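You operate a simulated robot arm through the tools that you are given. There is no shell and no other tool.

The job below is to be done with a simulated two-armed robot. You get a single attempt, and the scene is never put back.

Task
Pick up the blue post with one hand, pass it to the other hand and put it on the yellow square on the bench.

Only the result counts: the job must be done as asked and must still hold three seconds after the hand-in. Knocking over, shifting, dropping, spilling or breaking anything else fails it.

Robot
Two 7-joint arms with two-finger parallel grippers on one trunk, on a base that moves. Base frame: it is fixed to the floor where the robot stands at the start and does not move with it; the origin is under the middle of the robot, x ahead of it, y to its left, z up. Units: mm, degrees, N and s.
The left shoulder is at the start at [50, 168, 957], the right one opposite. With the tool pointing down near the work surface each hand reaches from about 100 to 600 mm from the robot's upright axis, wherever it stands, measured 20 degrees to its own side. Places, roughly: blue post (3x3x30 cm) [2300, -2000, 500]; yellow square on the bench [-1800, -2900, 900]. Payload 1.57 kg a hand.
The TCP of each hand is the grasp point between the finger pads, 30 mm short of the fingertips. In the tool frame z runs along the fingers and y along their closing line. The gripper opens to 80 mm. The fingers are 17 mm wide and 12 mm thick; the gripper's body (40 by 82 mm) begins 80 mm behind the TCP.
Orientation is that of the tool frame in the base frame, as a unit quaternion [x, y, z, w]. With the fingers straight down and closing along the base's y, the tool's x points along the base's -x, its y along +y and its z along -z.

Tools
- The arms move only by the tool jog_arm. It takes "left_plan", "right_plan" or both (then of equal length, played together; a hand with none holds still); each is a list of rows, each a list of 7 numbers: the shift along the base's x, y, z in units of 250 mm (1.0 is 250 mm), then the turn, a rotation vector about the base's x, y, z in units of 120 degrees (1.0 is 120 degrees), then the opening, from 0 (shut) to 1 (fully open). In form: [[dx, dy, dz, ax, ay, az, gripper], ...]. A call has 1 to 20 rows; each row is the pose to reach, as a shift and turn from the pose commanded when the call began. A call with a number of a shift or a turn outside -1 to 1 is refused whole. Rows are played at 5 a second. More than 50 mm and 8.6 degrees between two rows, or a gripper value outside its range, and nothing of the call is played. A pose out of reach is approached as far as the arm can. The call stops where the force on the tool passes 40 N (or 10 N more than at its start, if that is more) or the arm is blocked; 0.2 s more then pass. Each finger travels about 45 mm/s and halts on what it meets, pressing with about 36 N; the grip force reading is that of the motor and also rises with nothing between the fingers. The clock runs only during rows and for 0.2 s after the last one: add rows that repeat a pose to give the fingers time. It gives the time, the measured TCP pose, the force on the tool (base axes), the opening and the grip force at its end, in the units of the frame above (readings bear some noise), with the torque about the TCP (base axes, N m) and any sound that the robot's microphone picked up.
- Cameras (640 x 400 px; columns grow to the right, rows downward): "scene" is now at [123.3, -0.7, 1156.7]; the picture's right is [-0.04, -1.00, 0.00], its down [-0.66, 0.02, -0.75] and it looks along [0.75, -0.03, -0.66] (base axes); focal length 246 px, centre (320, 200). "left" rides on the left gripper at [72, 7, -122] in its tool frame; the picture's right is [-0.09, 1.00, 0.00], its down [-0.84, -0.08, -0.54] and it looks along [-0.54, -0.05, 0.84] (tool axes); focal length 238 px, centre (320, 200). "right" rides on the right gripper at [72, -7, -122] in its tool frame; the picture's right is [0.09, 1.00, 0.00], its down [-0.84, 0.08, -0.54] and it looks along [-0.54, 0.05, 0.84] (tool axes); focal length 238 px, centre (320, 200). There is no depth. A picture from a camera that has moved, and an enlarged one, comes with that camera's place and axes in the base frame and with its lens.
- capture(camera): a new picture of that camera. It takes no simulated time.
- slide_trunk(by): slides the trunk up (or, below 0, down) by that many mm; the arms and the scene camera ride with it, the base frame stays. It gives what a move gives, with no picture.
- steer(legs): drives the robot by 1 to 6 legs, each [ahead, left, turn to the left] in mm, mm and degrees, along the robot's own axes; the way and the turn of a leg run together, so that a leg with both is an arc; at most 1500 mm and 180 degrees a leg. The arms and the cameras ride along, it lands a little off, and it stops where it bumps. It gives what a move gives.
- turn_head(pan, tilt): turns the head with the scene camera to pan (to the left, within 80 degrees either way) and tilt (down, from -29 to 69), counted from straight ahead of the robot. It gives what a move gives.
- inspect(camera, box): a new picture of the part [left, top, right, bottom] of that camera's present view, enlarged. It takes no simulated time.
- close_job(): hands the job in; it is judged then, once.

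Nothing tells you exact positions but the pictures and the camera data. Unless the task says otherwise, let go and move clear before handing in.

The tools are called as name(argument=value, ...) on one line, values as JSON. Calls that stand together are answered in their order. jog_arm: Moves the arms, as the interface text tells. Its arguments: {"type":"object","properties":{"left_plan":{"type":"array","items":{"type":"array","items":{"type":"number"}}},"right_plan":{"type":"array","items":{"type":"array","items":{"type":"number"}}}},"required":[]} The other tools are called the same way: slide_trunk (by) moves the trunk up or down; steer (legs) drives the base; turn_head (pan, tilt) turns the head that bears the scene camera; capture (camera) takes a picture; inspect (camera, box) takes an enlarged picture of a part of a camera's view; close_job () hands the job in.

At the start:

```text
t: 0.0
left_tcp_pos: [362.5, 193.1, 691.0]
left_tool_rot: [0.001, 1.0, 0.0, 0.0]
left_wrist_force: [0.3, 0.2, -0.5]
left_ft_torque: [0.0, 0.02, 0.04]
left_gripper_width: 80.2
left_finger_force: 0.0
right_tcp_pos: [268.1, -89.9, 673.0]
right_tool_rot: [0.001, 1.0, 0.0, 0.0]
right_wrist_force: [-0.4, -0.4, 0.3]
right_ft_torque: [-0.02, 0.0, 0.02]
right_gripper_width: 80.0
right_finger_force: 0.1
trunk travel left (down, up): [-125.0, 318.0]
robot x, y, heading: [-3.5, 2.5, 0.2]
head pan, tilt (commanded): [-2.1, 41.6]
```

scene: 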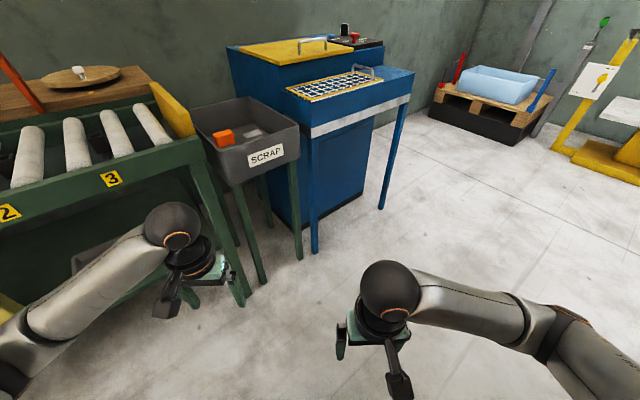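
right: 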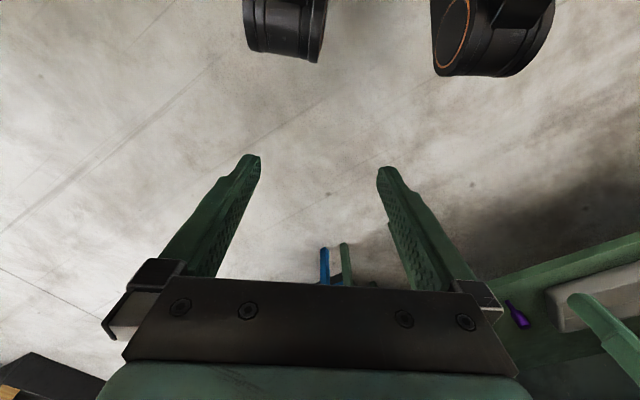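
left: 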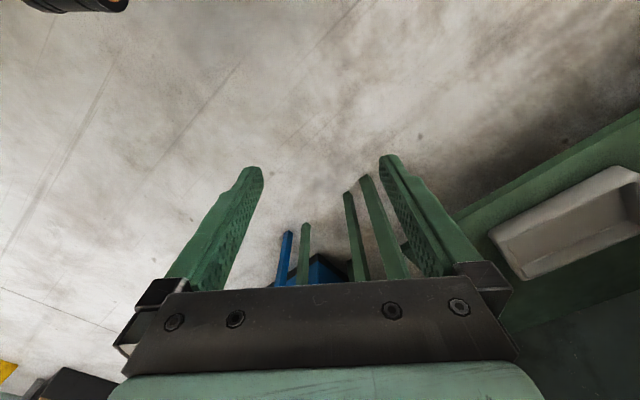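

I see a conveyor on the left, a scrap bin, a blue machine, and ahead to the right a pallet with a light-blue tote and red and blue posts. I'll look around with the head first before driving.

turn_head(pan=-40, tilt=20)

capture(camera="scene")

turn_head(pan=-80, tilt=20)

capture(camera="scene")

turn_head(pan=80, tilt=20)

capture(camera="scene")

```text
t: 1.0
left_tcp_pos: [362.1, 192.7, 692.4]
left_tool_rot: [0.0, 1.0, -0.001, 0.0]
left_wrist_force: [0.2, -0.2, 0.7]
left_ft_torque: [0.0, -0.01, -0.05]
left_gripper_width: 80.0
left_finger_force: 0.0
right_tcp_pos: [269.0, -89.9, 673.6]
right_tool_rot: [0.0, 1.0, 0.0, 0.0]
right_wrist_force: [-0.2, -0.1, 0.8]
right_ft_torque: [0.02, 0.02, -0.02]
right_gripper_width: 80.2
right_finger_force: 0.0
trunk travel left (down, up): [-125.0, 318.0]
robot x, y, heading: [-2.0, 2.7, 0.0]
head pan, tilt (commanded): [-40.0, 20.0]
```

```text
taken
camera scene: at [110.9, -57.5, 1190.5], right [-0.64, -0.77, 0.0], down [-0.26, 0.22, -0.94], along [0.72, -0.6, -0.34], focal length 246 px, centre (320, 200)
```

scene: 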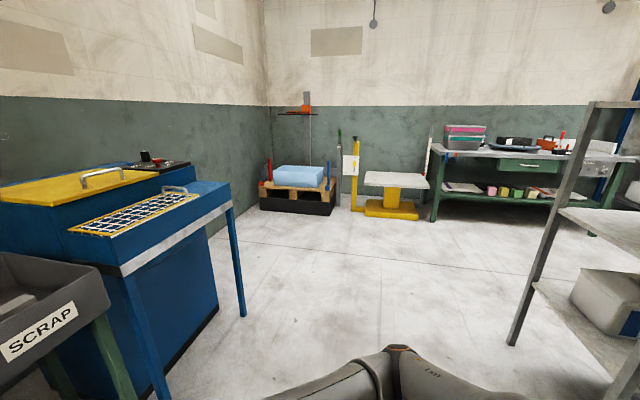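

```text
t: 2.1
left_tcp_pos: [363.6, 193.8, 691.7]
left_tool_rot: [0.0, 1.0, 0.001, 0.0]
left_wrist_force: [0.6, -0.1, -0.2]
left_ft_torque: [-0.01, 0.01, -0.02]
left_gripper_width: 80.0
left_finger_force: 0.0
right_tcp_pos: [270.1, -89.9, 673.6]
right_tool_rot: [0.0, 1.0, 0.0, 0.0]
right_wrist_force: [-1.0, 0.2, 0.5]
right_ft_torque: [0.02, 0.02, -0.01]
right_gripper_width: 80.2
right_finger_force: 0.1
trunk travel left (down, up): [-125.0, 318.0]
robot x, y, heading: [-1.3, 0.9, -0.2]
head pan, tilt (commanded): [-80.0, 20.0]
```

```text
taken
camera scene: at [55.7, -89.4, 1190.5], right [-0.98, -0.17, 0.0], down [-0.06, 0.34, -0.94], along [0.16, -0.93, -0.34], focal length 246 px, centre (320, 200)
```

scene: 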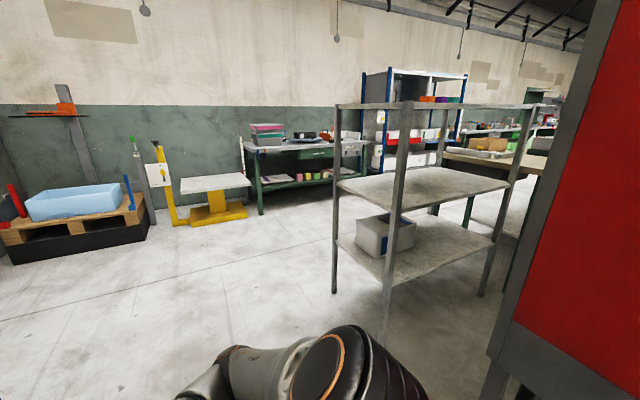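

```text
t: 4.6
left_tcp_pos: [363.0, 193.1, 692.4]
left_tool_rot: [0.0, 1.0, -0.001, 0.001]
left_wrist_force: [0.2, 0.0, 0.6]
left_ft_torque: [0.03, 0.04, 0.02]
left_gripper_width: 79.9
left_finger_force: 0.1
right_tcp_pos: [269.4, -90.4, 673.9]
right_tool_rot: [0.0, 1.0, 0.0, 0.0]
right_wrist_force: [-0.4, 0.1, 0.3]
right_ft_torque: [0.03, 0.01, -0.01]
right_gripper_width: 80.1
right_finger_force: 0.1
trunk travel left (down, up): [-125.0, 318.0]
robot x, y, heading: [-3.4, 0.1, 0.1]
head pan, tilt (commanded): [80.0, 20.0]
```

```text
taken
camera scene: at [55.7, 94.0, 1190.5], right [0.98, -0.17, 0.0], down [-0.06, -0.34, -0.94], along [0.16, 0.93, -0.34], focal length 246 px, centre (320, 200)
```

scene: 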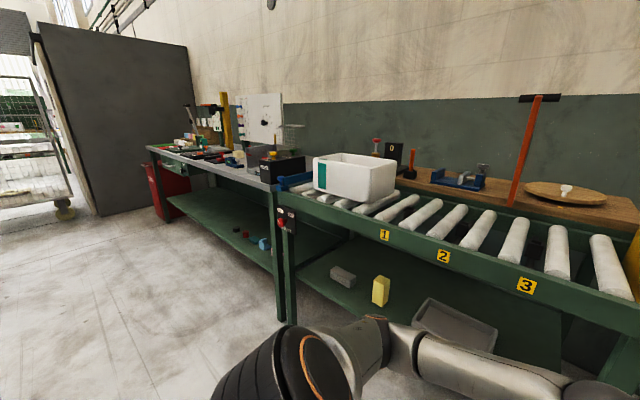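

The blue post stands on the pallet beside the light-blue tote, about 3 m ahead to the right. I'll zoom in on it and on the area of the bench before I pick a driving path.

turn_head(pan=-42, tilt=20)

inspect(camera="scene", box=[220, 100, 460, 250])

turn_head(pan=-80, tilt=10)

inspect(camera="scene", box=[340, 100, 640, 290])

```text
t: 6.6
left_tcp_pos: [363.0, 191.2, 693.7]
left_tool_rot: [0.0, 1.0, 0.001, 0.0]
left_wrist_force: [0.0, -0.1, 0.0]
left_ft_torque: [-0.04, 0.01, 0.03]
left_gripper_width: 79.8
left_finger_force: 0.0
right_tcp_pos: [270.0, -89.6, 673.0]
right_tool_rot: [0.0, 1.0, 0.0, 0.0]
right_wrist_force: [-0.6, -0.1, 0.1]
right_ft_torque: [0.0, -0.01, -0.02]
right_gripper_width: 80.2
right_finger_force: 0.0
trunk travel left (down, up): [-125.0, 318.0]
robot x, y, heading: [-2.3, 1.2, 0.3]
head pan, tilt (commanded): [-42.0, 20.0]
```

```text
2.67 times, centred on (340, 175) of scene
camera zoom: at [108.7, -60.0, 1190.5], right [-0.67, -0.74, 0.0], down [-0.25, 0.23, -0.94], along [0.7, -0.63, -0.34], focal length 656 px, centre (267, 267)
```

zoom: 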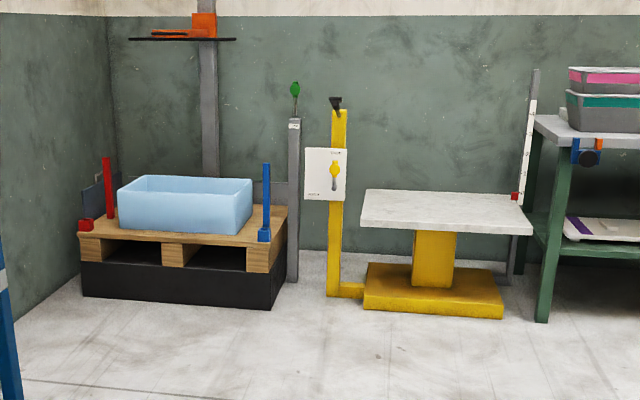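

```text
t: 7.6
left_tcp_pos: [363.0, 192.5, 691.5]
left_tool_rot: [0.0, 1.0, 0.0, -0.001]
left_wrist_force: [0.2, 0.3, 0.3]
left_ft_torque: [0.0, 0.03, -0.04]
left_gripper_width: 80.2
left_finger_force: 0.1
right_tcp_pos: [270.6, -89.6, 673.3]
right_tool_rot: [0.0, 1.0, 0.001, 0.0]
right_wrist_force: [-0.1, -0.1, -0.4]
right_ft_torque: [0.0, -0.02, -0.01]
right_gripper_width: 79.9
right_finger_force: 0.1
trunk travel left (down, up): [-125.0, 318.0]
robot x, y, heading: [1.8, 1.1, -0.2]
head pan, tilt (commanded): [-80.0, 10.0]
```

```text
2.11 times, centred on (490, 195) of scene
camera zoom: at [55.7, -89.3, 1206.8], right [-0.98, -0.17, 0.0], down [-0.03, 0.17, -0.98], along [0.17, -0.97, -0.17], focal length 518 px, centre (-38, 210)
```

zoom: 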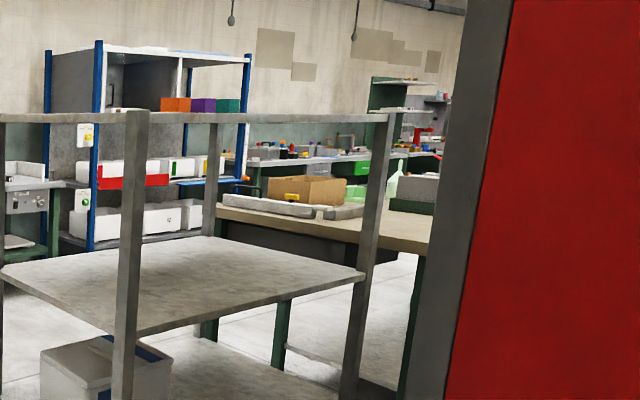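

The blue post stands at the front right corner of the pallet, and it seems to have a small blue block at its foot. The blue machine's corner legs reach roughly (1335, -480), so I'll turn right about 45° and drive diagonally, keeping clear of both the machine and the shelf.

steer(legs=[[0, 0, -45], [1300, 0, 0]])

turn_head(pan=0, tilt=25)

capture(camera="scene")

```text
t: 16.3
left_tcp_pos: [1315.8, -1049.5, 691.9]
left_tool_rot: [0.385, 0.923, -0.001, 0.0]
left_wrist_force: [0.4, 0.5, -0.4]
left_ft_torque: [0.05, 0.01, -0.01]
left_gripper_width: 80.0
left_finger_force: 0.0
right_tcp_pos: [1049.9, -1181.2, 673.2]
right_tool_rot: [0.385, 0.923, 0.0, 0.0]
right_wrist_force: [-0.6, 0.1, -0.1]
right_ft_torque: [0.01, 0.01, -0.02]
right_gripper_width: 79.8
right_finger_force: 0.1
trunk travel left (down, up): [-125.0, 318.0]
robot x, y, heading: [925.1, -927.7, -45.5]
head pan, tilt (commanded): [-80.0, 10.0]
```

```text
t: 17.8
left_tcp_pos: [1317.2, -1049.7, 693.0]
left_tool_rot: [0.385, 0.923, 0.0, 0.0]
left_wrist_force: [0.6, 0.3, 0.4]
left_ft_torque: [0.01, -0.01, 0.01]
left_gripper_width: 80.1
left_finger_force: 0.0
right_tcp_pos: [1049.5, -1183.4, 672.4]
right_tool_rot: [0.386, 0.923, 0.0, 0.0]
right_wrist_force: [-0.5, 0.0, 0.6]
right_ft_torque: [0.0, -0.01, 0.02]
right_gripper_width: 80.1
right_finger_force: 0.0
trunk travel left (down, up): [-125.0, 318.0]
robot x, y, heading: [926.4, -926.1, -45.0]
head pan, tilt (commanded): [0.0, 25.0]
```

```text
taken
camera scene: at [1016.7, -1018.8, 1182.5], right [-0.71, -0.7, 0.0], down [-0.3, 0.3, -0.91], along [0.64, -0.64, -0.42], focal length 246 px, centre (320, 200)
```

scene: 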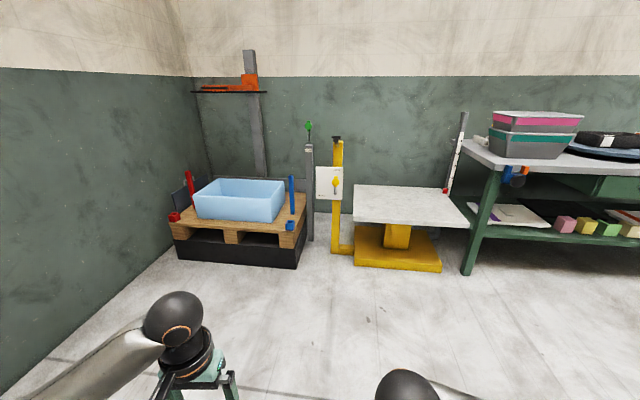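

inspect(camera="scene", box=[150, 120, 350, 280])

inspect(camera="scene", box=[260, 160, 340, 250])

```text
2.50 times, centred on (250, 200) of scene
camera zoom: at [1016.7, -1018.8, 1182.5], right [-0.71, -0.7, 0.0], down [-0.3, 0.3, -0.91], along [0.64, -0.64, -0.42], focal length 615 px, centre (495, 200)
```

zoom: 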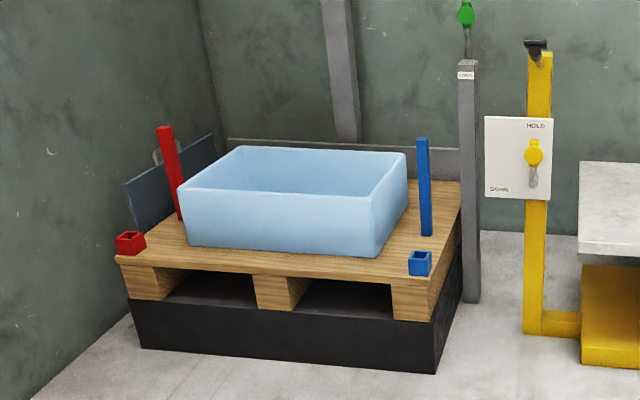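

```text
4.44 times, centred on (300, 205) of scene
camera zoom: at [1016.7, -1018.8, 1182.5], right [-0.71, -0.7, 0.0], down [-0.3, 0.3, -0.91], along [0.64, -0.64, -0.42], focal length 1093 px, centre (409, 178)
```

zoom: 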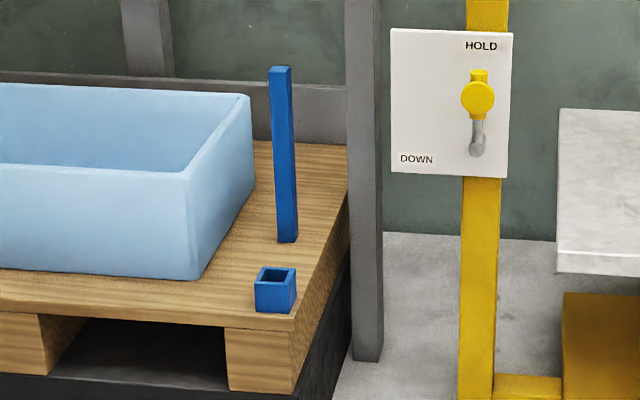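

The blue post stands free on the pallet at about (2281, -2002), with its foot at z≈332 and its top at z≈632. There is a low socket about 190 mm in front of it, the tote to its left and a grey pole behind and to the right. I'll look straight down to see my base footprint before moving closer.

turn_head(pan=0, tilt=69)

capture(camera="scene")

```text
t: 18.9
left_tcp_pos: [1316.2, -1049.2, 692.7]
left_tool_rot: [0.385, 0.923, 0.0, 0.0]
left_wrist_force: [0.0, 0.6, 0.4]
left_ft_torque: [0.02, -0.01, 0.02]
left_gripper_width: 79.9
left_finger_force: 0.2
right_tcp_pos: [1049.2, -1182.6, 674.0]
right_tool_rot: [0.385, 0.923, 0.0, 0.0]
right_wrist_force: [0.4, -0.6, 0.1]
right_ft_torque: [-0.01, 0.03, -0.01]
right_gripper_width: 80.2
right_finger_force: 0.1
trunk travel left (down, up): [-125.0, 318.0]
robot x, y, heading: [925.0, -929.4, -45.5]
head pan, tilt (commanded): [0.0, 68.8]
```

```text
taken
camera scene: at [991.3, -993.1, 1123.0], right [-0.71, -0.7, 0.0], down [-0.66, 0.66, -0.36], along [0.26, -0.26, -0.93], focal length 246 px, centre (320, 200)
```

scene: 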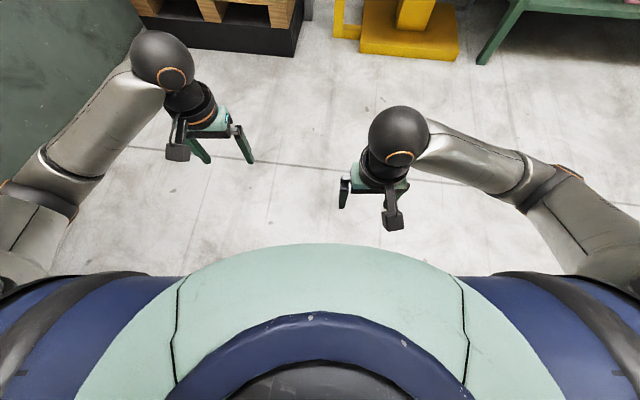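

My base doesn't show beyond the torso, so its front is at most about 300 mm from the axis. I'll square up with the pallet (heading about -53°) and stop short of it for a closer look.

steer(legs=[[0, 0, -7.7], [804, 608, 0]])

turn_head(pan=-15, tilt=35)

capture(camera="scene")

```text
t: 25.3
left_tcp_pos: [2252.7, -1354.9, 692.4]
left_tool_rot: [0.444, 0.896, 0.0, -0.001]
left_wrist_force: [0.3, -0.9, -0.2]
left_ft_torque: [0.01, 0.02, 0.01]
left_gripper_width: 80.1
left_finger_force: 0.0
right_tcp_pos: [1970.6, -1451.2, 674.0]
right_tool_rot: [0.444, 0.896, 0.0, 0.0]
right_wrist_force: [0.4, -0.5, 0.0]
right_ft_torque: [0.01, -0.02, 0.01]
right_gripper_width: 80.2
right_finger_force: 0.0
trunk travel left (down, up): [-125.0, 318.0]
robot x, y, heading: [1879.6, -1180.1, -52.8]
head pan, tilt (commanded): [0.0, 68.8]
```

```text
t: 26.3
left_tcp_pos: [2253.8, -1355.5, 692.7]
left_tool_rot: [0.445, 0.896, 0.0, 0.0]
left_wrist_force: [-0.1, -0.6, 0.2]
left_ft_torque: [0.01, 0.01, 0.0]
left_gripper_width: 80.3
left_finger_force: 0.0
right_tcp_pos: [1970.6, -1451.2, 672.5]
right_tool_rot: [0.444, 0.896, -0.001, 0.0]
right_wrist_force: [-0.6, 0.4, -0.1]
right_ft_torque: [-0.03, 0.03, 0.0]
right_gripper_width: 80.2
right_finger_force: 0.2
trunk travel left (down, up): [-125.0, 318.0]
robot x, y, heading: [1880.7, -1181.5, -52.7]
head pan, tilt (commanded): [-15.0, 35.0]
```

```text
taken
camera scene: at [1936.8, -1293.3, 1166.6], right [-0.93, -0.38, 0.0], down [-0.22, 0.53, -0.82], along [0.31, -0.76, -0.57], focal length 246 px, centre (320, 200)
```

scene: 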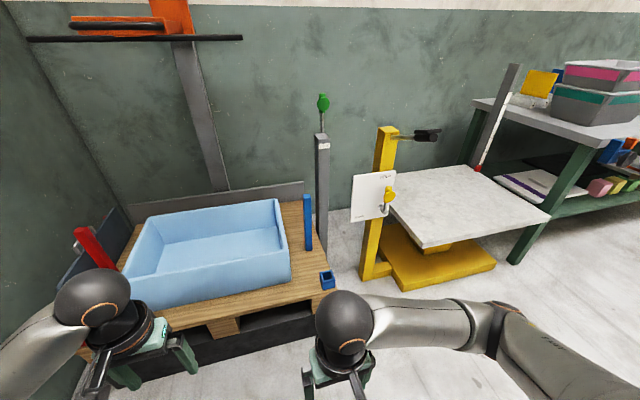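

inspect(camera="scene", box=[260, 170, 380, 310])

inspect(camera="scene", box=[280, 180, 350, 260])

```text
2.86 times, centred on (320, 240) of scene
camera zoom: at [1936.8, -1293.3, 1166.6], right [-0.93, -0.38, 0.0], down [-0.22, 0.53, -0.82], along [0.31, -0.76, -0.57], focal length 702 px, centre (320, 86)
```

zoom: 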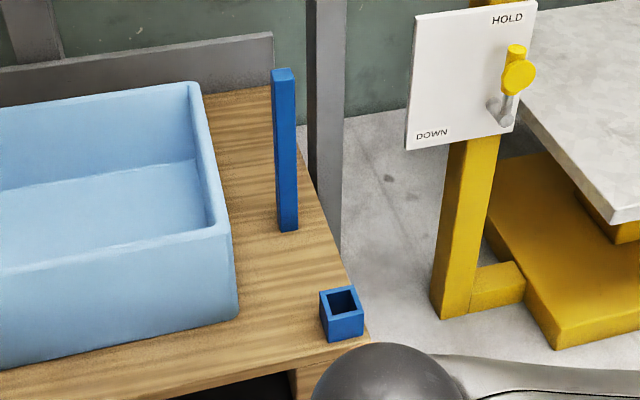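

```text
5.00 times, centred on (315, 220) of scene
camera zoom: at [1936.8, -1293.3, 1166.6], right [-0.93, -0.38, 0.0], down [-0.22, 0.53, -0.82], along [0.31, -0.76, -0.57], focal length 1229 px, centre (345, 100)
```

zoom: 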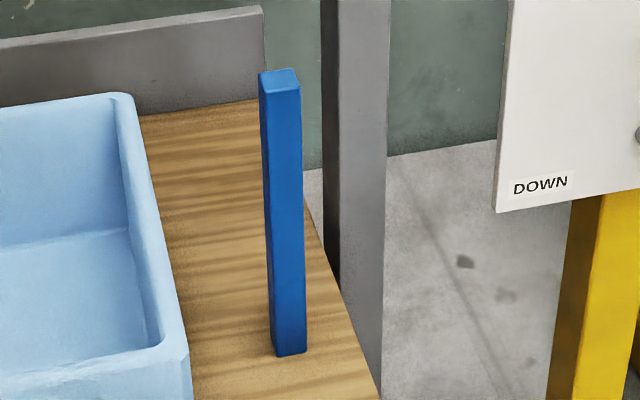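

The post is about 15 mm from my earlier estimate and roughly square to the pallet. I'll drive ahead about 240 mm and then re-measure it from close up.

steer(legs=[[240, 0, 0]])

turn_head(pan=-18, tilt=45)

capture(camera="scene")

capture(camera="right")

```text
t: 28.1
left_tcp_pos: [2397.7, -1546.5, 692.6]
left_tool_rot: [0.444, 0.896, 0.0, 0.0]
left_wrist_force: [0.4, -0.8, -0.3]
left_ft_torque: [0.01, -0.04, 0.01]
left_gripper_width: 80.0
left_finger_force: 0.2
right_tcp_pos: [2116.3, -1642.2, 673.9]
right_tool_rot: [0.444, 0.896, 0.0, 0.0]
right_wrist_force: [-0.9, 0.3, -0.3]
right_ft_torque: [0.0, -0.03, 0.0]
right_gripper_width: 80.0
right_finger_force: 0.0
trunk travel left (down, up): [-125.0, 318.0]
robot x, y, heading: [2023.9, -1371.8, -52.6]
head pan, tilt (commanded): [-15.0, 35.0]
```

```text
t: 28.8
left_tcp_pos: [2397.9, -1545.3, 691.5]
left_tool_rot: [0.443, 0.896, 0.0, 0.0]
left_wrist_force: [-0.5, 0.0, 0.2]
left_ft_torque: [-0.04, 0.01, 0.0]
left_gripper_width: 79.9
left_finger_force: 0.1
right_tcp_pos: [2116.3, -1642.9, 672.4]
right_tool_rot: [0.443, 0.896, 0.0, 0.0]
right_wrist_force: [0.0, 0.3, -0.9]
right_ft_torque: [0.03, -0.04, 0.01]
right_gripper_width: 80.0
right_finger_force: 0.1
trunk travel left (down, up): [-125.0, 318.0]
robot x, y, heading: [2022.8, -1371.8, -52.7]
head pan, tilt (commanded): [-18.0, 45.0]
```

```text
taken
camera scene: at [2076.2, -1480.3, 1151.9], right [-0.94, -0.33, 0.0], down [-0.23, 0.67, -0.71], along [0.23, -0.67, -0.71], focal length 246 px, centre (320, 200)
```

scene: 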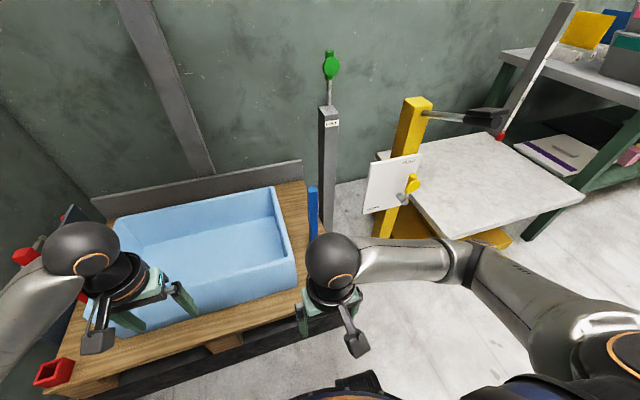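

```text
taken
camera right: at [2067.7, -1590.1, 794.6], right [0.74, 0.68, 0.0], down [0.57, -0.62, 0.54], along [0.37, -0.4, -0.84], focal length 238 px, centre (320, 200)
```

right: 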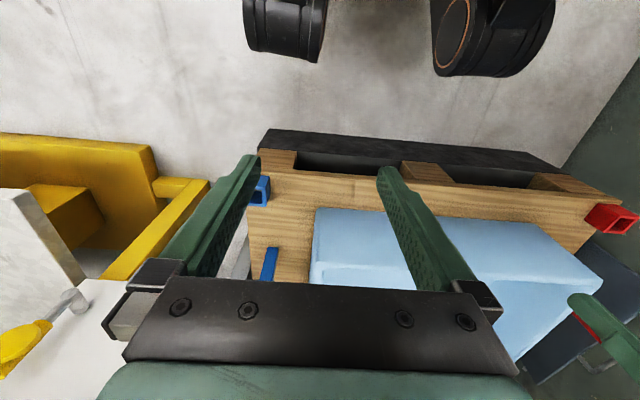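

The pallet's front edge is about 440 mm ahead of my axis and my base front is about 240 mm out, so there's still room. I'll zoom in on the post to pin down its position.

inspect(camera="scene", box=[280, 170, 350, 250])

inspect(camera="right", box=[225, 160, 345, 290])

```text
5.00 times, centred on (315, 210) of scene
camera zoom: at [2076.2, -1480.3, 1151.9], right [-0.94, -0.33, 0.0], down [-0.23, 0.67, -0.71], along [0.23, -0.67, -0.71], focal length 1229 px, centre (345, 150)
```

zoom: 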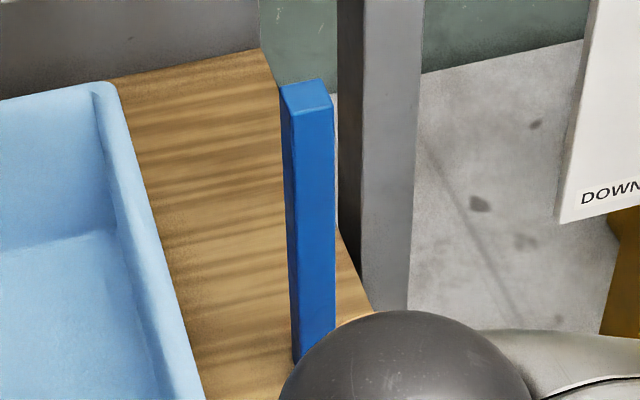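

```text
3.08 times, centred on (285, 225) of right
camera zoom: at [2067.7, -1590.1, 794.6], right [0.74, 0.68, 0.0], down [0.57, -0.62, 0.54], along [0.37, -0.4, -0.84], focal length 733 px, centre (428, 123)
```

zoom: 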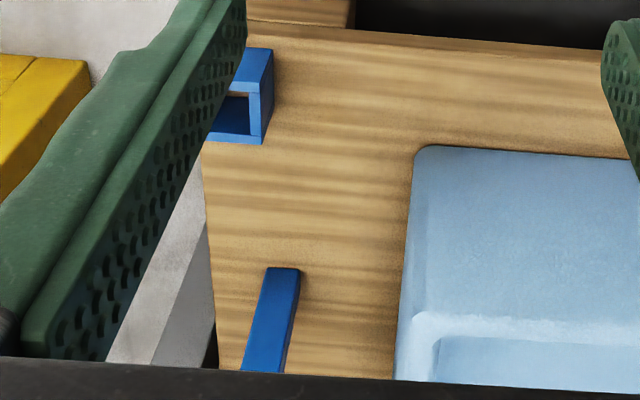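

From two views I put the post at about (2291, -2020), with its foot at z≈320, its top at z≈620 and its yaw aligned with mine. That is 678 mm ahead and 179 mm to the right, so I'll drive 125 mm closer to bring it within tool-down reach of the right hand.

steer(legs=[[125, 0, 0]])

capture(camera="scene")

capture(camera="right")

```text
t: 30.1
left_tcp_pos: [2473.9, -1643.9, 692.5]
left_tool_rot: [0.444, 0.896, 0.001, 0.001]
left_wrist_force: [0.3, -0.1, 0.7]
left_ft_torque: [0.02, 0.03, -0.02]
left_gripper_width: 80.0
left_finger_force: 0.0
right_tcp_pos: [2192.4, -1741.2, 673.1]
right_tool_rot: [0.444, 0.896, -0.001, 0.0]
right_wrist_force: [-0.1, -0.4, -0.1]
right_ft_torque: [0.01, -0.01, 0.01]
right_gripper_width: 80.0
right_finger_force: 0.1
trunk travel left (down, up): [-125.0, 318.0]
robot x, y, heading: [2103.7, -1472.6, -52.8]
head pan, tilt (commanded): [-18.0, 45.0]
```

```text
taken
camera scene: at [2151.3, -1578.8, 1151.9], right [-0.94, -0.33, 0.0], down [-0.23, 0.67, -0.71], along [0.23, -0.67, -0.71], focal length 246 px, centre (320, 200)
```

scene: 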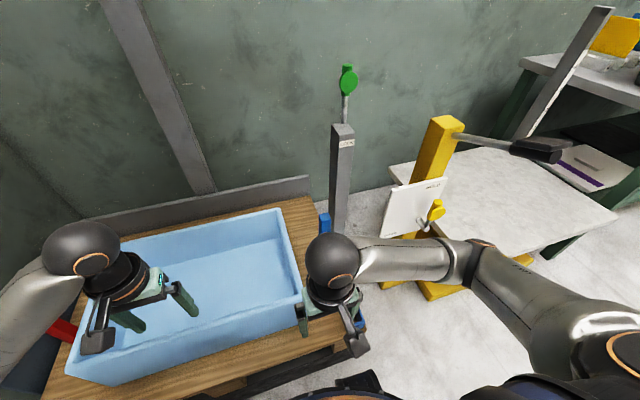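

```text
taken
camera right: at [2142.9, -1688.7, 794.6], right [0.74, 0.68, 0.0], down [0.57, -0.62, 0.54], along [0.37, -0.4, -0.84], focal length 238 px, centre (320, 200)
```

right: 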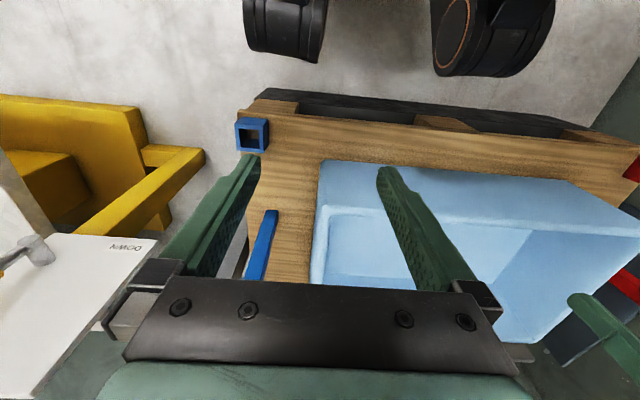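

inspect(camera="right", box=[210, 170, 330, 290])

inspect(camera="scene", box=[290, 180, 370, 260])

```text
3.33 times, centred on (270, 230) of right
camera zoom: at [2142.9, -1688.7, 794.6], right [0.74, 0.68, 0.0], down [0.57, -0.62, 0.54], along [0.37, -0.4, -0.84], focal length 794 px, centre (487, 100)
```

zoom: 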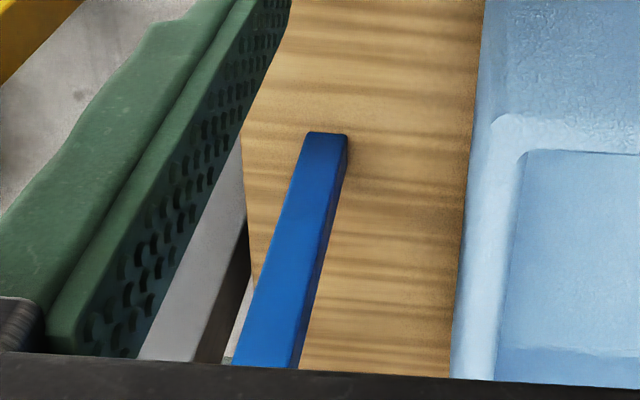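

```text
5.00 times, centred on (330, 220) of scene
camera zoom: at [2151.3, -1578.8, 1151.9], right [-0.94, -0.33, 0.0], down [-0.23, 0.67, -0.71], along [0.23, -0.67, -0.71], focal length 1229 px, centre (270, 100)
```

zoom: 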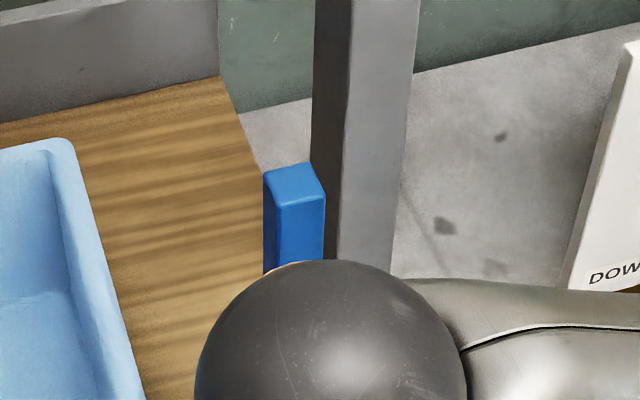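

The post top is at about (2291, -2022, 618). I'll raise the right hand above it, tool down, and move forward partway first.

jog_arm(right_plan=[[0.02, -0.06, 0.08, 0, 0, 0, 1], [0.06, -0.18, 0.16, 0, 0, 0, 1], [0.11, -0.32, 0.19, 0, 0, 0, 1], [0.17, -0.48, 0.19, 0, 0, 0, 1], [0.23, -0.64, 0.19, 0, 0, 0, 1], [0.28, -0.78, 0.19, 0, 0, 0, 1], [0.284, -0.812, 0.19, 0, 0, 0, 1]])

capture(camera="right")

capture(camera="scene")

```text
t: 31.6
left_tcp_pos: [2473.0, -1644.8, 692.4]
left_tool_rot: [0.444, 0.896, 0.0, -0.001]
left_wrist_force: [0.3, -0.2, 0.4]
left_ft_torque: [-0.01, -0.01, -0.01]
left_gripper_width: 80.2
left_finger_force: 0.0
right_tcp_pos: [2262.6, -1944.9, 722.2]
right_tool_rot: [0.444, 0.896, 0.0, 0.0]
right_wrist_force: [0.0, -0.2, 0.1]
right_ft_torque: [-0.02, 0.02, 0.02]
right_gripper_width: 79.9
right_finger_force: 0.1
trunk travel left (down, up): [-125.0, 318.0]
robot x, y, heading: [2099.3, -1472.3, -52.8]
head pan, tilt (commanded): [-18.0, 45.0]
```

```text
taken
camera right: at [2213.3, -1891.3, 843.1], right [0.74, 0.68, 0.0], down [0.57, -0.62, 0.54], along [0.37, -0.4, -0.84], focal length 238 px, centre (320, 200)
```

right: 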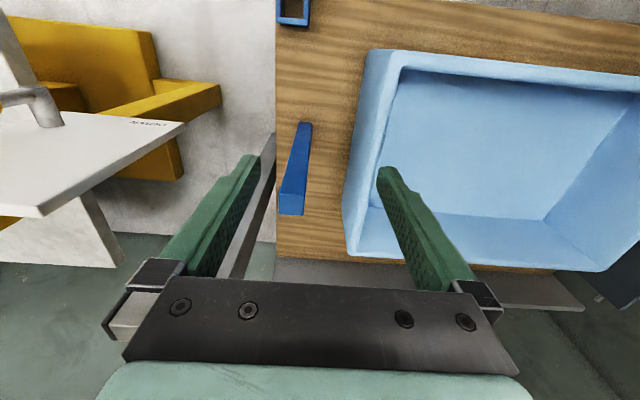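

```text
taken
camera scene: at [2151.4, -1578.9, 1151.9], right [-0.94, -0.33, 0.0], down [-0.23, 0.67, -0.71], along [0.23, -0.67, -0.71], focal length 246 px, centre (320, 200)
```

scene: 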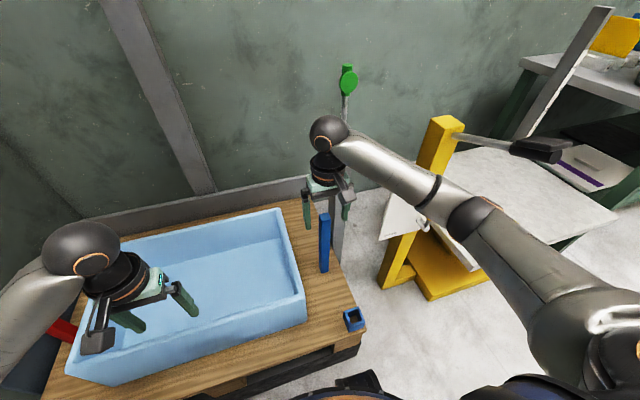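

inspect(camera="right", box=[240, 100, 360, 230])

inspect(camera="scene", box=[280, 100, 400, 280])

```text
3.08 times, centred on (300, 165) of right
camera zoom: at [2213.3, -1891.3, 843.1], right [0.74, 0.68, 0.0], down [0.57, -0.62, 0.54], along [0.37, -0.4, -0.84], focal length 733 px, centre (382, 308)
```

zoom: 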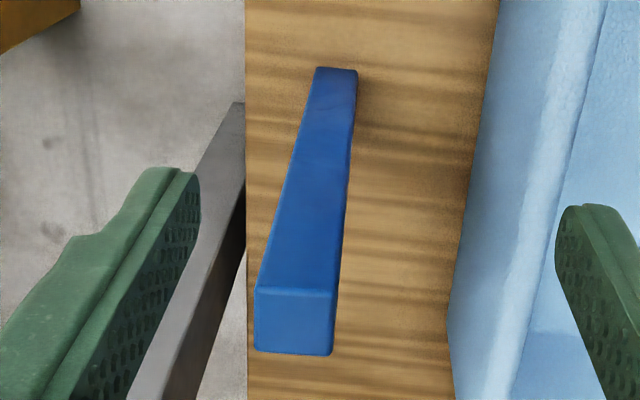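

```text
2.22 times, centred on (340, 190) of scene
camera zoom: at [2151.4, -1578.9, 1151.9], right [-0.94, -0.33, 0.0], down [-0.23, 0.67, -0.71], along [0.23, -0.67, -0.71], focal length 546 px, centre (276, 222)
```

zoom: 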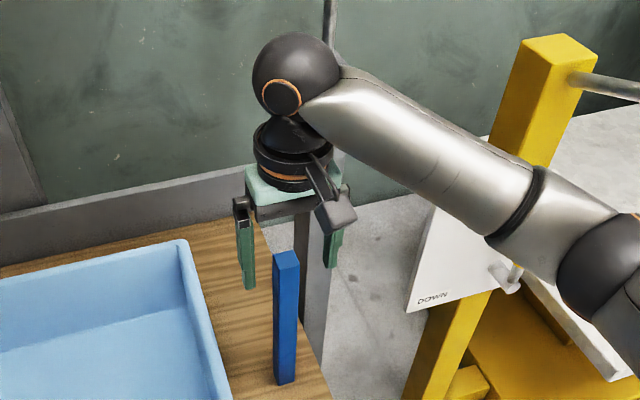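

From the hand camera the post top is at (2292, -2024, 617), rotated about 4° from my tool. I'll move over it with a small yaw correction, stopping with the fingertips just above the top.

jog_arm(right_plan=[[0.04, -0.11, 0, 0, 0, 0.011, 1], [0.08, -0.22, 0, 0, 0, 0.022, 1], [0.116, -0.318, 0, 0, 0, 0.033, 1], [0.116, -0.318, -0.12, 0, 0, 0.033, 1], [0.116, -0.318, -0.22, 0, 0, 0.033, 1], [0.116, -0.318, -0.22, 0, 0, 0.033, 1]])

capture(camera="right")

inspect(camera="scene", box=[280, 100, 400, 280])

```text
t: 33.0
left_tcp_pos: [2473.4, -1644.7, 692.0]
left_tool_rot: [0.443, 0.896, -0.001, 0.0]
left_wrist_force: [0.0, -0.7, 0.2]
left_ft_torque: [-0.01, 0.02, 0.0]
left_gripper_width: 80.0
left_finger_force: 0.1
right_tcp_pos: [2291.3, -2023.1, 665.5]
right_tool_rot: [0.412, 0.911, 0.0, 0.0]
right_wrist_force: [-0.4, 0.0, -0.9]
right_ft_torque: [0.03, -0.01, -0.01]
right_gripper_width: 79.8
right_finger_force: 0.1
trunk travel left (down, up): [-125.0, 318.0]
robot x, y, heading: [2103.4, -1475.0, -52.7]
head pan, tilt (commanded): [-18.0, 45.0]
```

```text
taken
camera right: at [2239.3, -1974.0, 786.6], right [0.69, 0.73, 0.0], down [0.61, -0.58, 0.54], along [0.39, -0.37, -0.84], focal length 238 px, centre (320, 200)
```

right: 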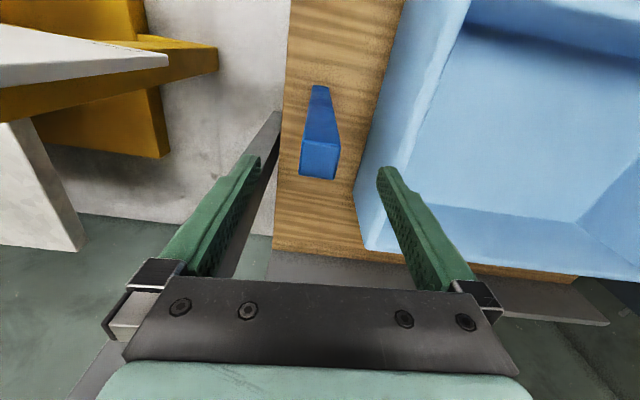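

```text
2.22 times, centred on (340, 190) of scene
camera zoom: at [2151.4, -1578.9, 1151.9], right [-0.94, -0.33, 0.0], down [-0.23, 0.67, -0.71], along [0.23, -0.67, -0.71], focal length 546 px, centre (276, 222)
```

zoom: 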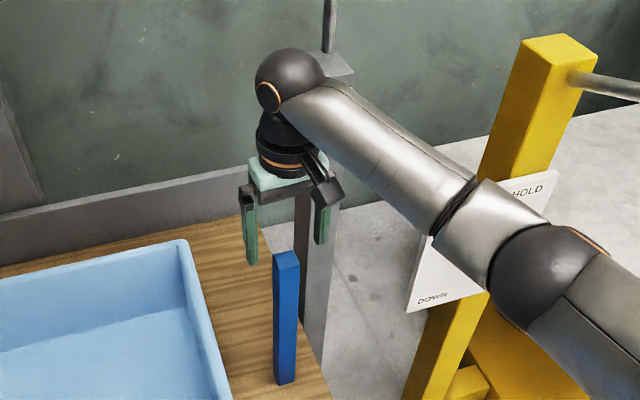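

The post top is centred between the fingers to within a couple of mm. I'll lower the hand to TCP z≈577 with the fingers open, then close.

jog_arm(right_plan=[[0, 0, -0.1, 0, 0, 0, 1], [0, 0, -0.2, 0, 0, 0, 1], [0, 0, -0.3, 0, 0, 0, 1], [0, 0, -0.354, 0, 0, 0, 1], [0, 0, -0.354, 0, 0, 0, 1]])

inspect(camera="scene", box=[280, 100, 400, 280])

capture(camera="right")

```text
t: 34.2
left_tcp_pos: [2474.3, -1643.6, 692.6]
left_tool_rot: [0.444, 0.896, 0.0, 0.0]
left_wrist_force: [0.4, 1.1, 0.4]
left_ft_torque: [-0.01, 0.0, 0.02]
left_gripper_width: 80.0
left_finger_force: 0.1
right_tcp_pos: [2291.8, -2022.1, 576.3]
right_tool_rot: [0.412, 0.911, 0.0, 0.0]
right_wrist_force: [0.6, -0.1, -0.4]
right_ft_torque: [-0.01, -0.03, 0.02]
right_gripper_width: 79.9
right_finger_force: 0.0
trunk travel left (down, up): [-125.0, 318.0]
robot x, y, heading: [2096.9, -1474.1, -52.8]
head pan, tilt (commanded): [-18.0, 45.0]
```

```text
2.22 times, centred on (340, 190) of scene
camera zoom: at [2151.4, -1578.9, 1151.9], right [-0.94, -0.33, 0.0], down [-0.23, 0.67, -0.71], along [0.23, -0.67, -0.71], focal length 546 px, centre (276, 222)
```

zoom: 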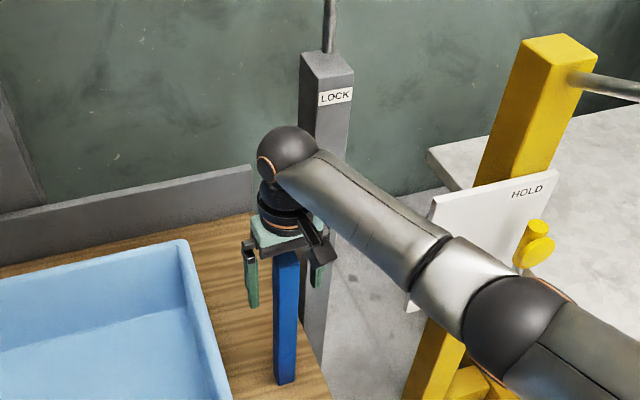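

```text
taken
camera right: at [2239.6, -1972.9, 699.1], right [0.69, 0.73, 0.0], down [0.61, -0.58, 0.54], along [0.39, -0.37, -0.84], focal length 238 px, centre (320, 200)
```

right: 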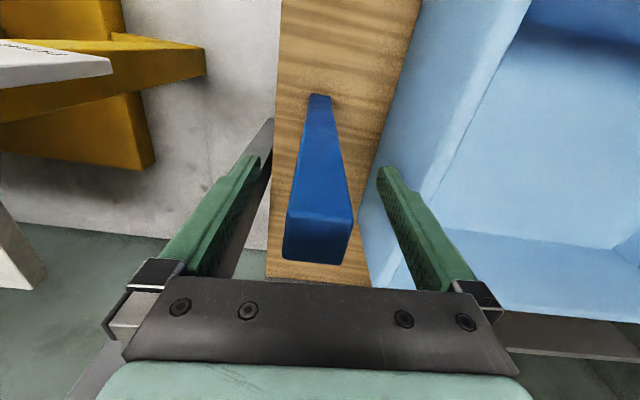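

The post top sits between the pads with nothing else touching. I'll close the right gripper now.

jog_arm(right_plan=[[0, 0, 0, 0, 0, 0, 0.6], [0, 0, 0, 0, 0, 0, 0.3], [0, 0, 0, 0, 0, 0, 0], [0, 0, 0, 0, 0, 0, 0], [0, 0, 0, 0, 0, 0, 0], [0, 0, 0, 0, 0, 0, 0]])

capture(camera="right")

```text
t: 35.6
left_tcp_pos: [2473.4, -1644.1, 692.0]
left_tool_rot: [0.444, 0.896, 0.0, 0.0]
left_wrist_force: [0.5, -0.3, -0.2]
left_ft_torque: [0.02, 0.01, -0.01]
left_gripper_width: 79.9
left_finger_force: 0.0
right_tcp_pos: [2292.9, -2023.3, 578.1]
right_tool_rot: [0.413, 0.911, 0.0, 0.001]
right_wrist_force: [0.0, -0.9, 0.4]
right_ft_torque: [-0.14, 0.03, 0.03]
right_gripper_width: 29.8
right_finger_force: 36.1
trunk travel left (down, up): [-125.0, 318.0]
robot x, y, heading: [2101.4, -1473.1, -52.6]
head pan, tilt (commanded): [-18.0, 45.0]
```

```text
taken
camera right: at [2239.7, -1972.9, 699.6], right [0.69, 0.73, 0.0], down [0.61, -0.58, 0.54], along [0.39, -0.37, -0.84], focal length 238 px, centre (320, 200)
```

right: 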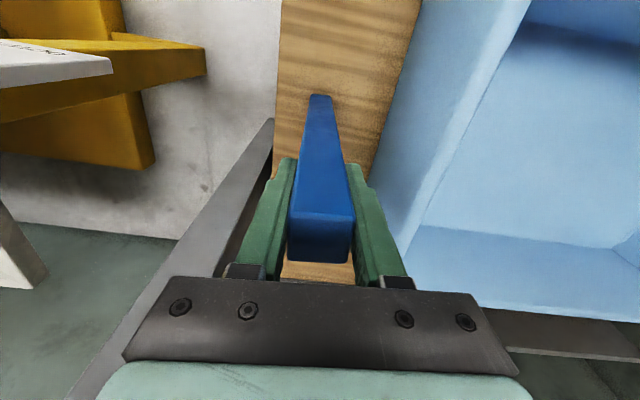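

The grip reads 29.8 mm at 36 N, so the post is held. I'll lift it straight up about 150 mm.

jog_arm(right_plan=[[0, 0, 0.06, 0, 0, 0, 0], [0, 0, 0.14, 0, 0, 0, 0], [0, 0, 0.24, 0, 0, 0, 0], [0, 0, 0.34, 0, 0, 0, 0], [0, 0, 0.44, 0, 0, 0, 0], [0, 0, 0.54, 0, 0, 0, 0], [0, 0, 0.6, 0, 0, 0, 0], [0, 0, 0.6, 0, 0, 0, 0]])

capture(camera="scene")

capture(camera="right")

```text
t: 37.5
left_tcp_pos: [2473.8, -1645.7, 692.8]
left_tool_rot: [0.443, 0.896, 0.0, 0.0]
left_wrist_force: [1.2, 0.2, -0.3]
left_ft_torque: [0.03, -0.01, -0.03]
left_gripper_width: 79.8
left_finger_force: 0.0
right_tcp_pos: [2292.6, -2025.0, 725.8]
right_tool_rot: [0.413, 0.911, 0.0, 0.0]
right_wrist_force: [0.3, -0.6, -2.8]
right_ft_torque: [0.03, 0.0, 0.02]
right_gripper_width: 29.7
right_finger_force: 36.1
trunk travel left (down, up): [-125.0, 318.0]
robot x, y, heading: [2101.7, -1474.2, -52.9]
head pan, tilt (commanded): [-18.0, 45.0]
```

```text
taken
camera scene: at [2151.4, -1579.0, 1151.8], right [-0.94, -0.33, 0.0], down [-0.23, 0.67, -0.71], along [0.23, -0.67, -0.71], focal length 246 px, centre (320, 200)
```

scene: 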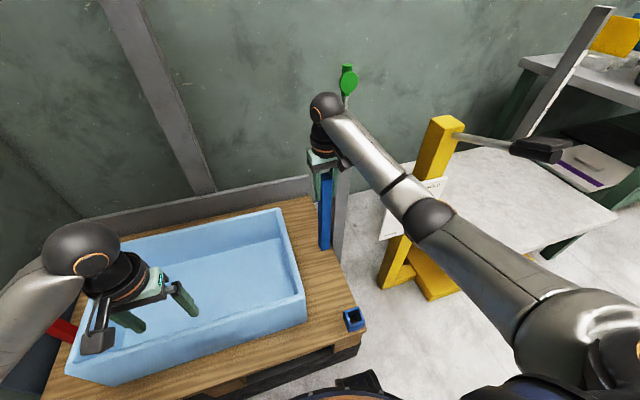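

```text
taken
camera right: at [2239.9, -1974.5, 847.7], right [0.69, 0.73, 0.0], down [0.61, -0.58, 0.54], along [0.39, -0.37, -0.84], focal length 238 px, centre (320, 200)
```

right: 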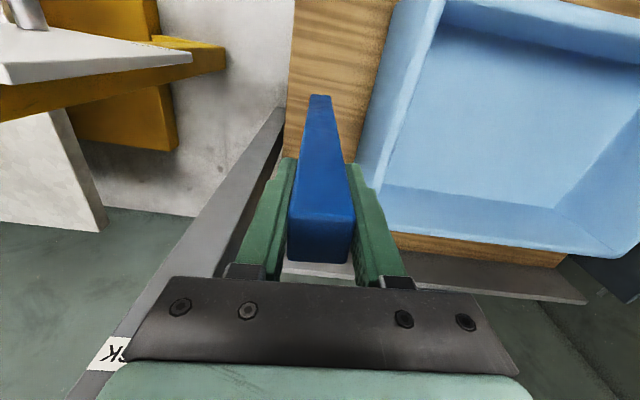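

The post is up at a reading of about 2.8 N, with its foot at z≈470, well above the socket. I'll back straight out, away from the pallet.

steer(legs=[[-550, 0, 0]])

turn_head(pan=0, tilt=45)

capture(camera="scene")

```text
t: 40.6
left_tcp_pos: [2142.7, -1210.8, 692.8]
left_tool_rot: [0.446, 0.895, 0.0, 0.0]
left_wrist_force: [0.2, 0.3, 0.2]
left_ft_torque: [0.0, -0.03, -0.01]
left_gripper_width: 80.2
left_finger_force: 0.0
right_tcp_pos: [1958.8, -1589.8, 726.1]
right_tool_rot: [0.415, 0.91, 0.001, 0.0]
right_wrist_force: [-0.2, 0.1, -2.6]
right_ft_torque: [-0.01, 0.01, -0.01]
right_gripper_width: 29.7
right_finger_force: 36.6
trunk travel left (down, up): [-125.0, 318.0]
robot x, y, heading: [1768.1, -1037.1, -52.8]
head pan, tilt (commanded): [-18.0, 45.0]
```

```text
t: 41.4
left_tcp_pos: [2142.6, -1209.3, 692.4]
left_tool_rot: [0.447, 0.895, 0.0, 0.0]
left_wrist_force: [0.6, 0.1, 0.7]
left_ft_torque: [-0.02, 0.0, 0.02]
left_gripper_width: 79.8
left_finger_force: 0.1
right_tcp_pos: [1958.8, -1588.6, 726.2]
right_tool_rot: [0.416, 0.909, 0.0, 0.0]
right_wrist_force: [-0.1, 0.1, -2.1]
right_ft_torque: [0.01, -0.01, 0.01]
right_gripper_width: 29.6
right_finger_force: 35.9
trunk travel left (down, up): [-125.0, 318.0]
robot x, y, heading: [1770.9, -1036.8, -53.3]
head pan, tilt (commanded): [0.0, 45.0]
```

```text
taken
camera scene: at [1842.9, -1131.5, 1151.8], right [-0.8, -0.6, 0.0], down [-0.42, 0.57, -0.71], along [0.42, -0.56, -0.71], focal length 246 px, centre (320, 200)
```

scene: 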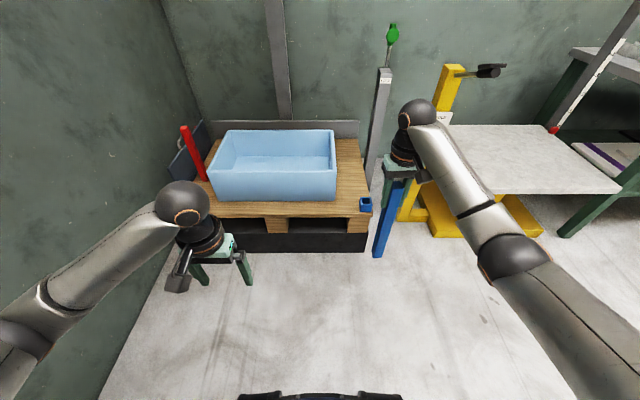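

The post is clear of the pallet, held vertically by the right hand. I'll bring it in front of my chest at about 500 mm ahead, TCP z≈840, and yaw it 24° to the right so the left hand can approach naturally.

jog_arm(right_plan=[[0.03, 0.04, 0.06, 0, 0, -0.02, 0], [0.09, 0.12, 0.14, 0, 0, -0.05, 0], [0.16, 0.22, 0.22, 0, 0, -0.08, 0], [0.23, 0.32, 0.3, 0, 0, -0.11, 0], [0.3, 0.42, 0.37, 0, 0, -0.14, 0], [0.37, 0.51, 0.43, 0, 0, -0.17, 0], [0.43, 0.59, 0.456, 0, 0, -0.19, 0], [0.446, 0.612, 0.456, 0, 0, -0.2, 0], [0.446, 0.612, 0.456, 0, 0, -0.2, 0]])

capture(camera="scene")

```text
t: 43.4
left_tcp_pos: [2141.3, -1211.5, 692.0]
left_tool_rot: [0.446, 0.895, 0.0, 0.0]
left_wrist_force: [0.2, 0.7, -0.2]
left_ft_torque: [-0.03, -0.01, -0.02]
left_gripper_width: 79.7
left_finger_force: 0.1
right_tcp_pos: [2071.4, -1433.7, 840.0]
right_tool_rot: [0.595, 0.803, 0.0, 0.0]
right_wrist_force: [0.2, 0.3, -2.2]
right_ft_torque: [-0.02, 0.05, -0.01]
right_gripper_width: 29.7
right_finger_force: 35.7
trunk travel left (down, up): [-125.0, 318.0]
robot x, y, heading: [1770.0, -1037.2, -52.9]
head pan, tilt (commanded): [0.0, 45.0]
```

```text
taken
camera scene: at [1843.0, -1131.4, 1151.8], right [-0.8, -0.6, 0.0], down [-0.43, 0.56, -0.71], along [0.43, -0.56, -0.71], focal length 246 px, centre (320, 200)
```

scene: 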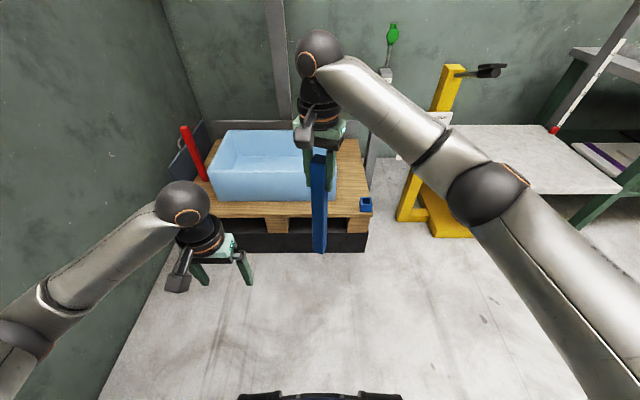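

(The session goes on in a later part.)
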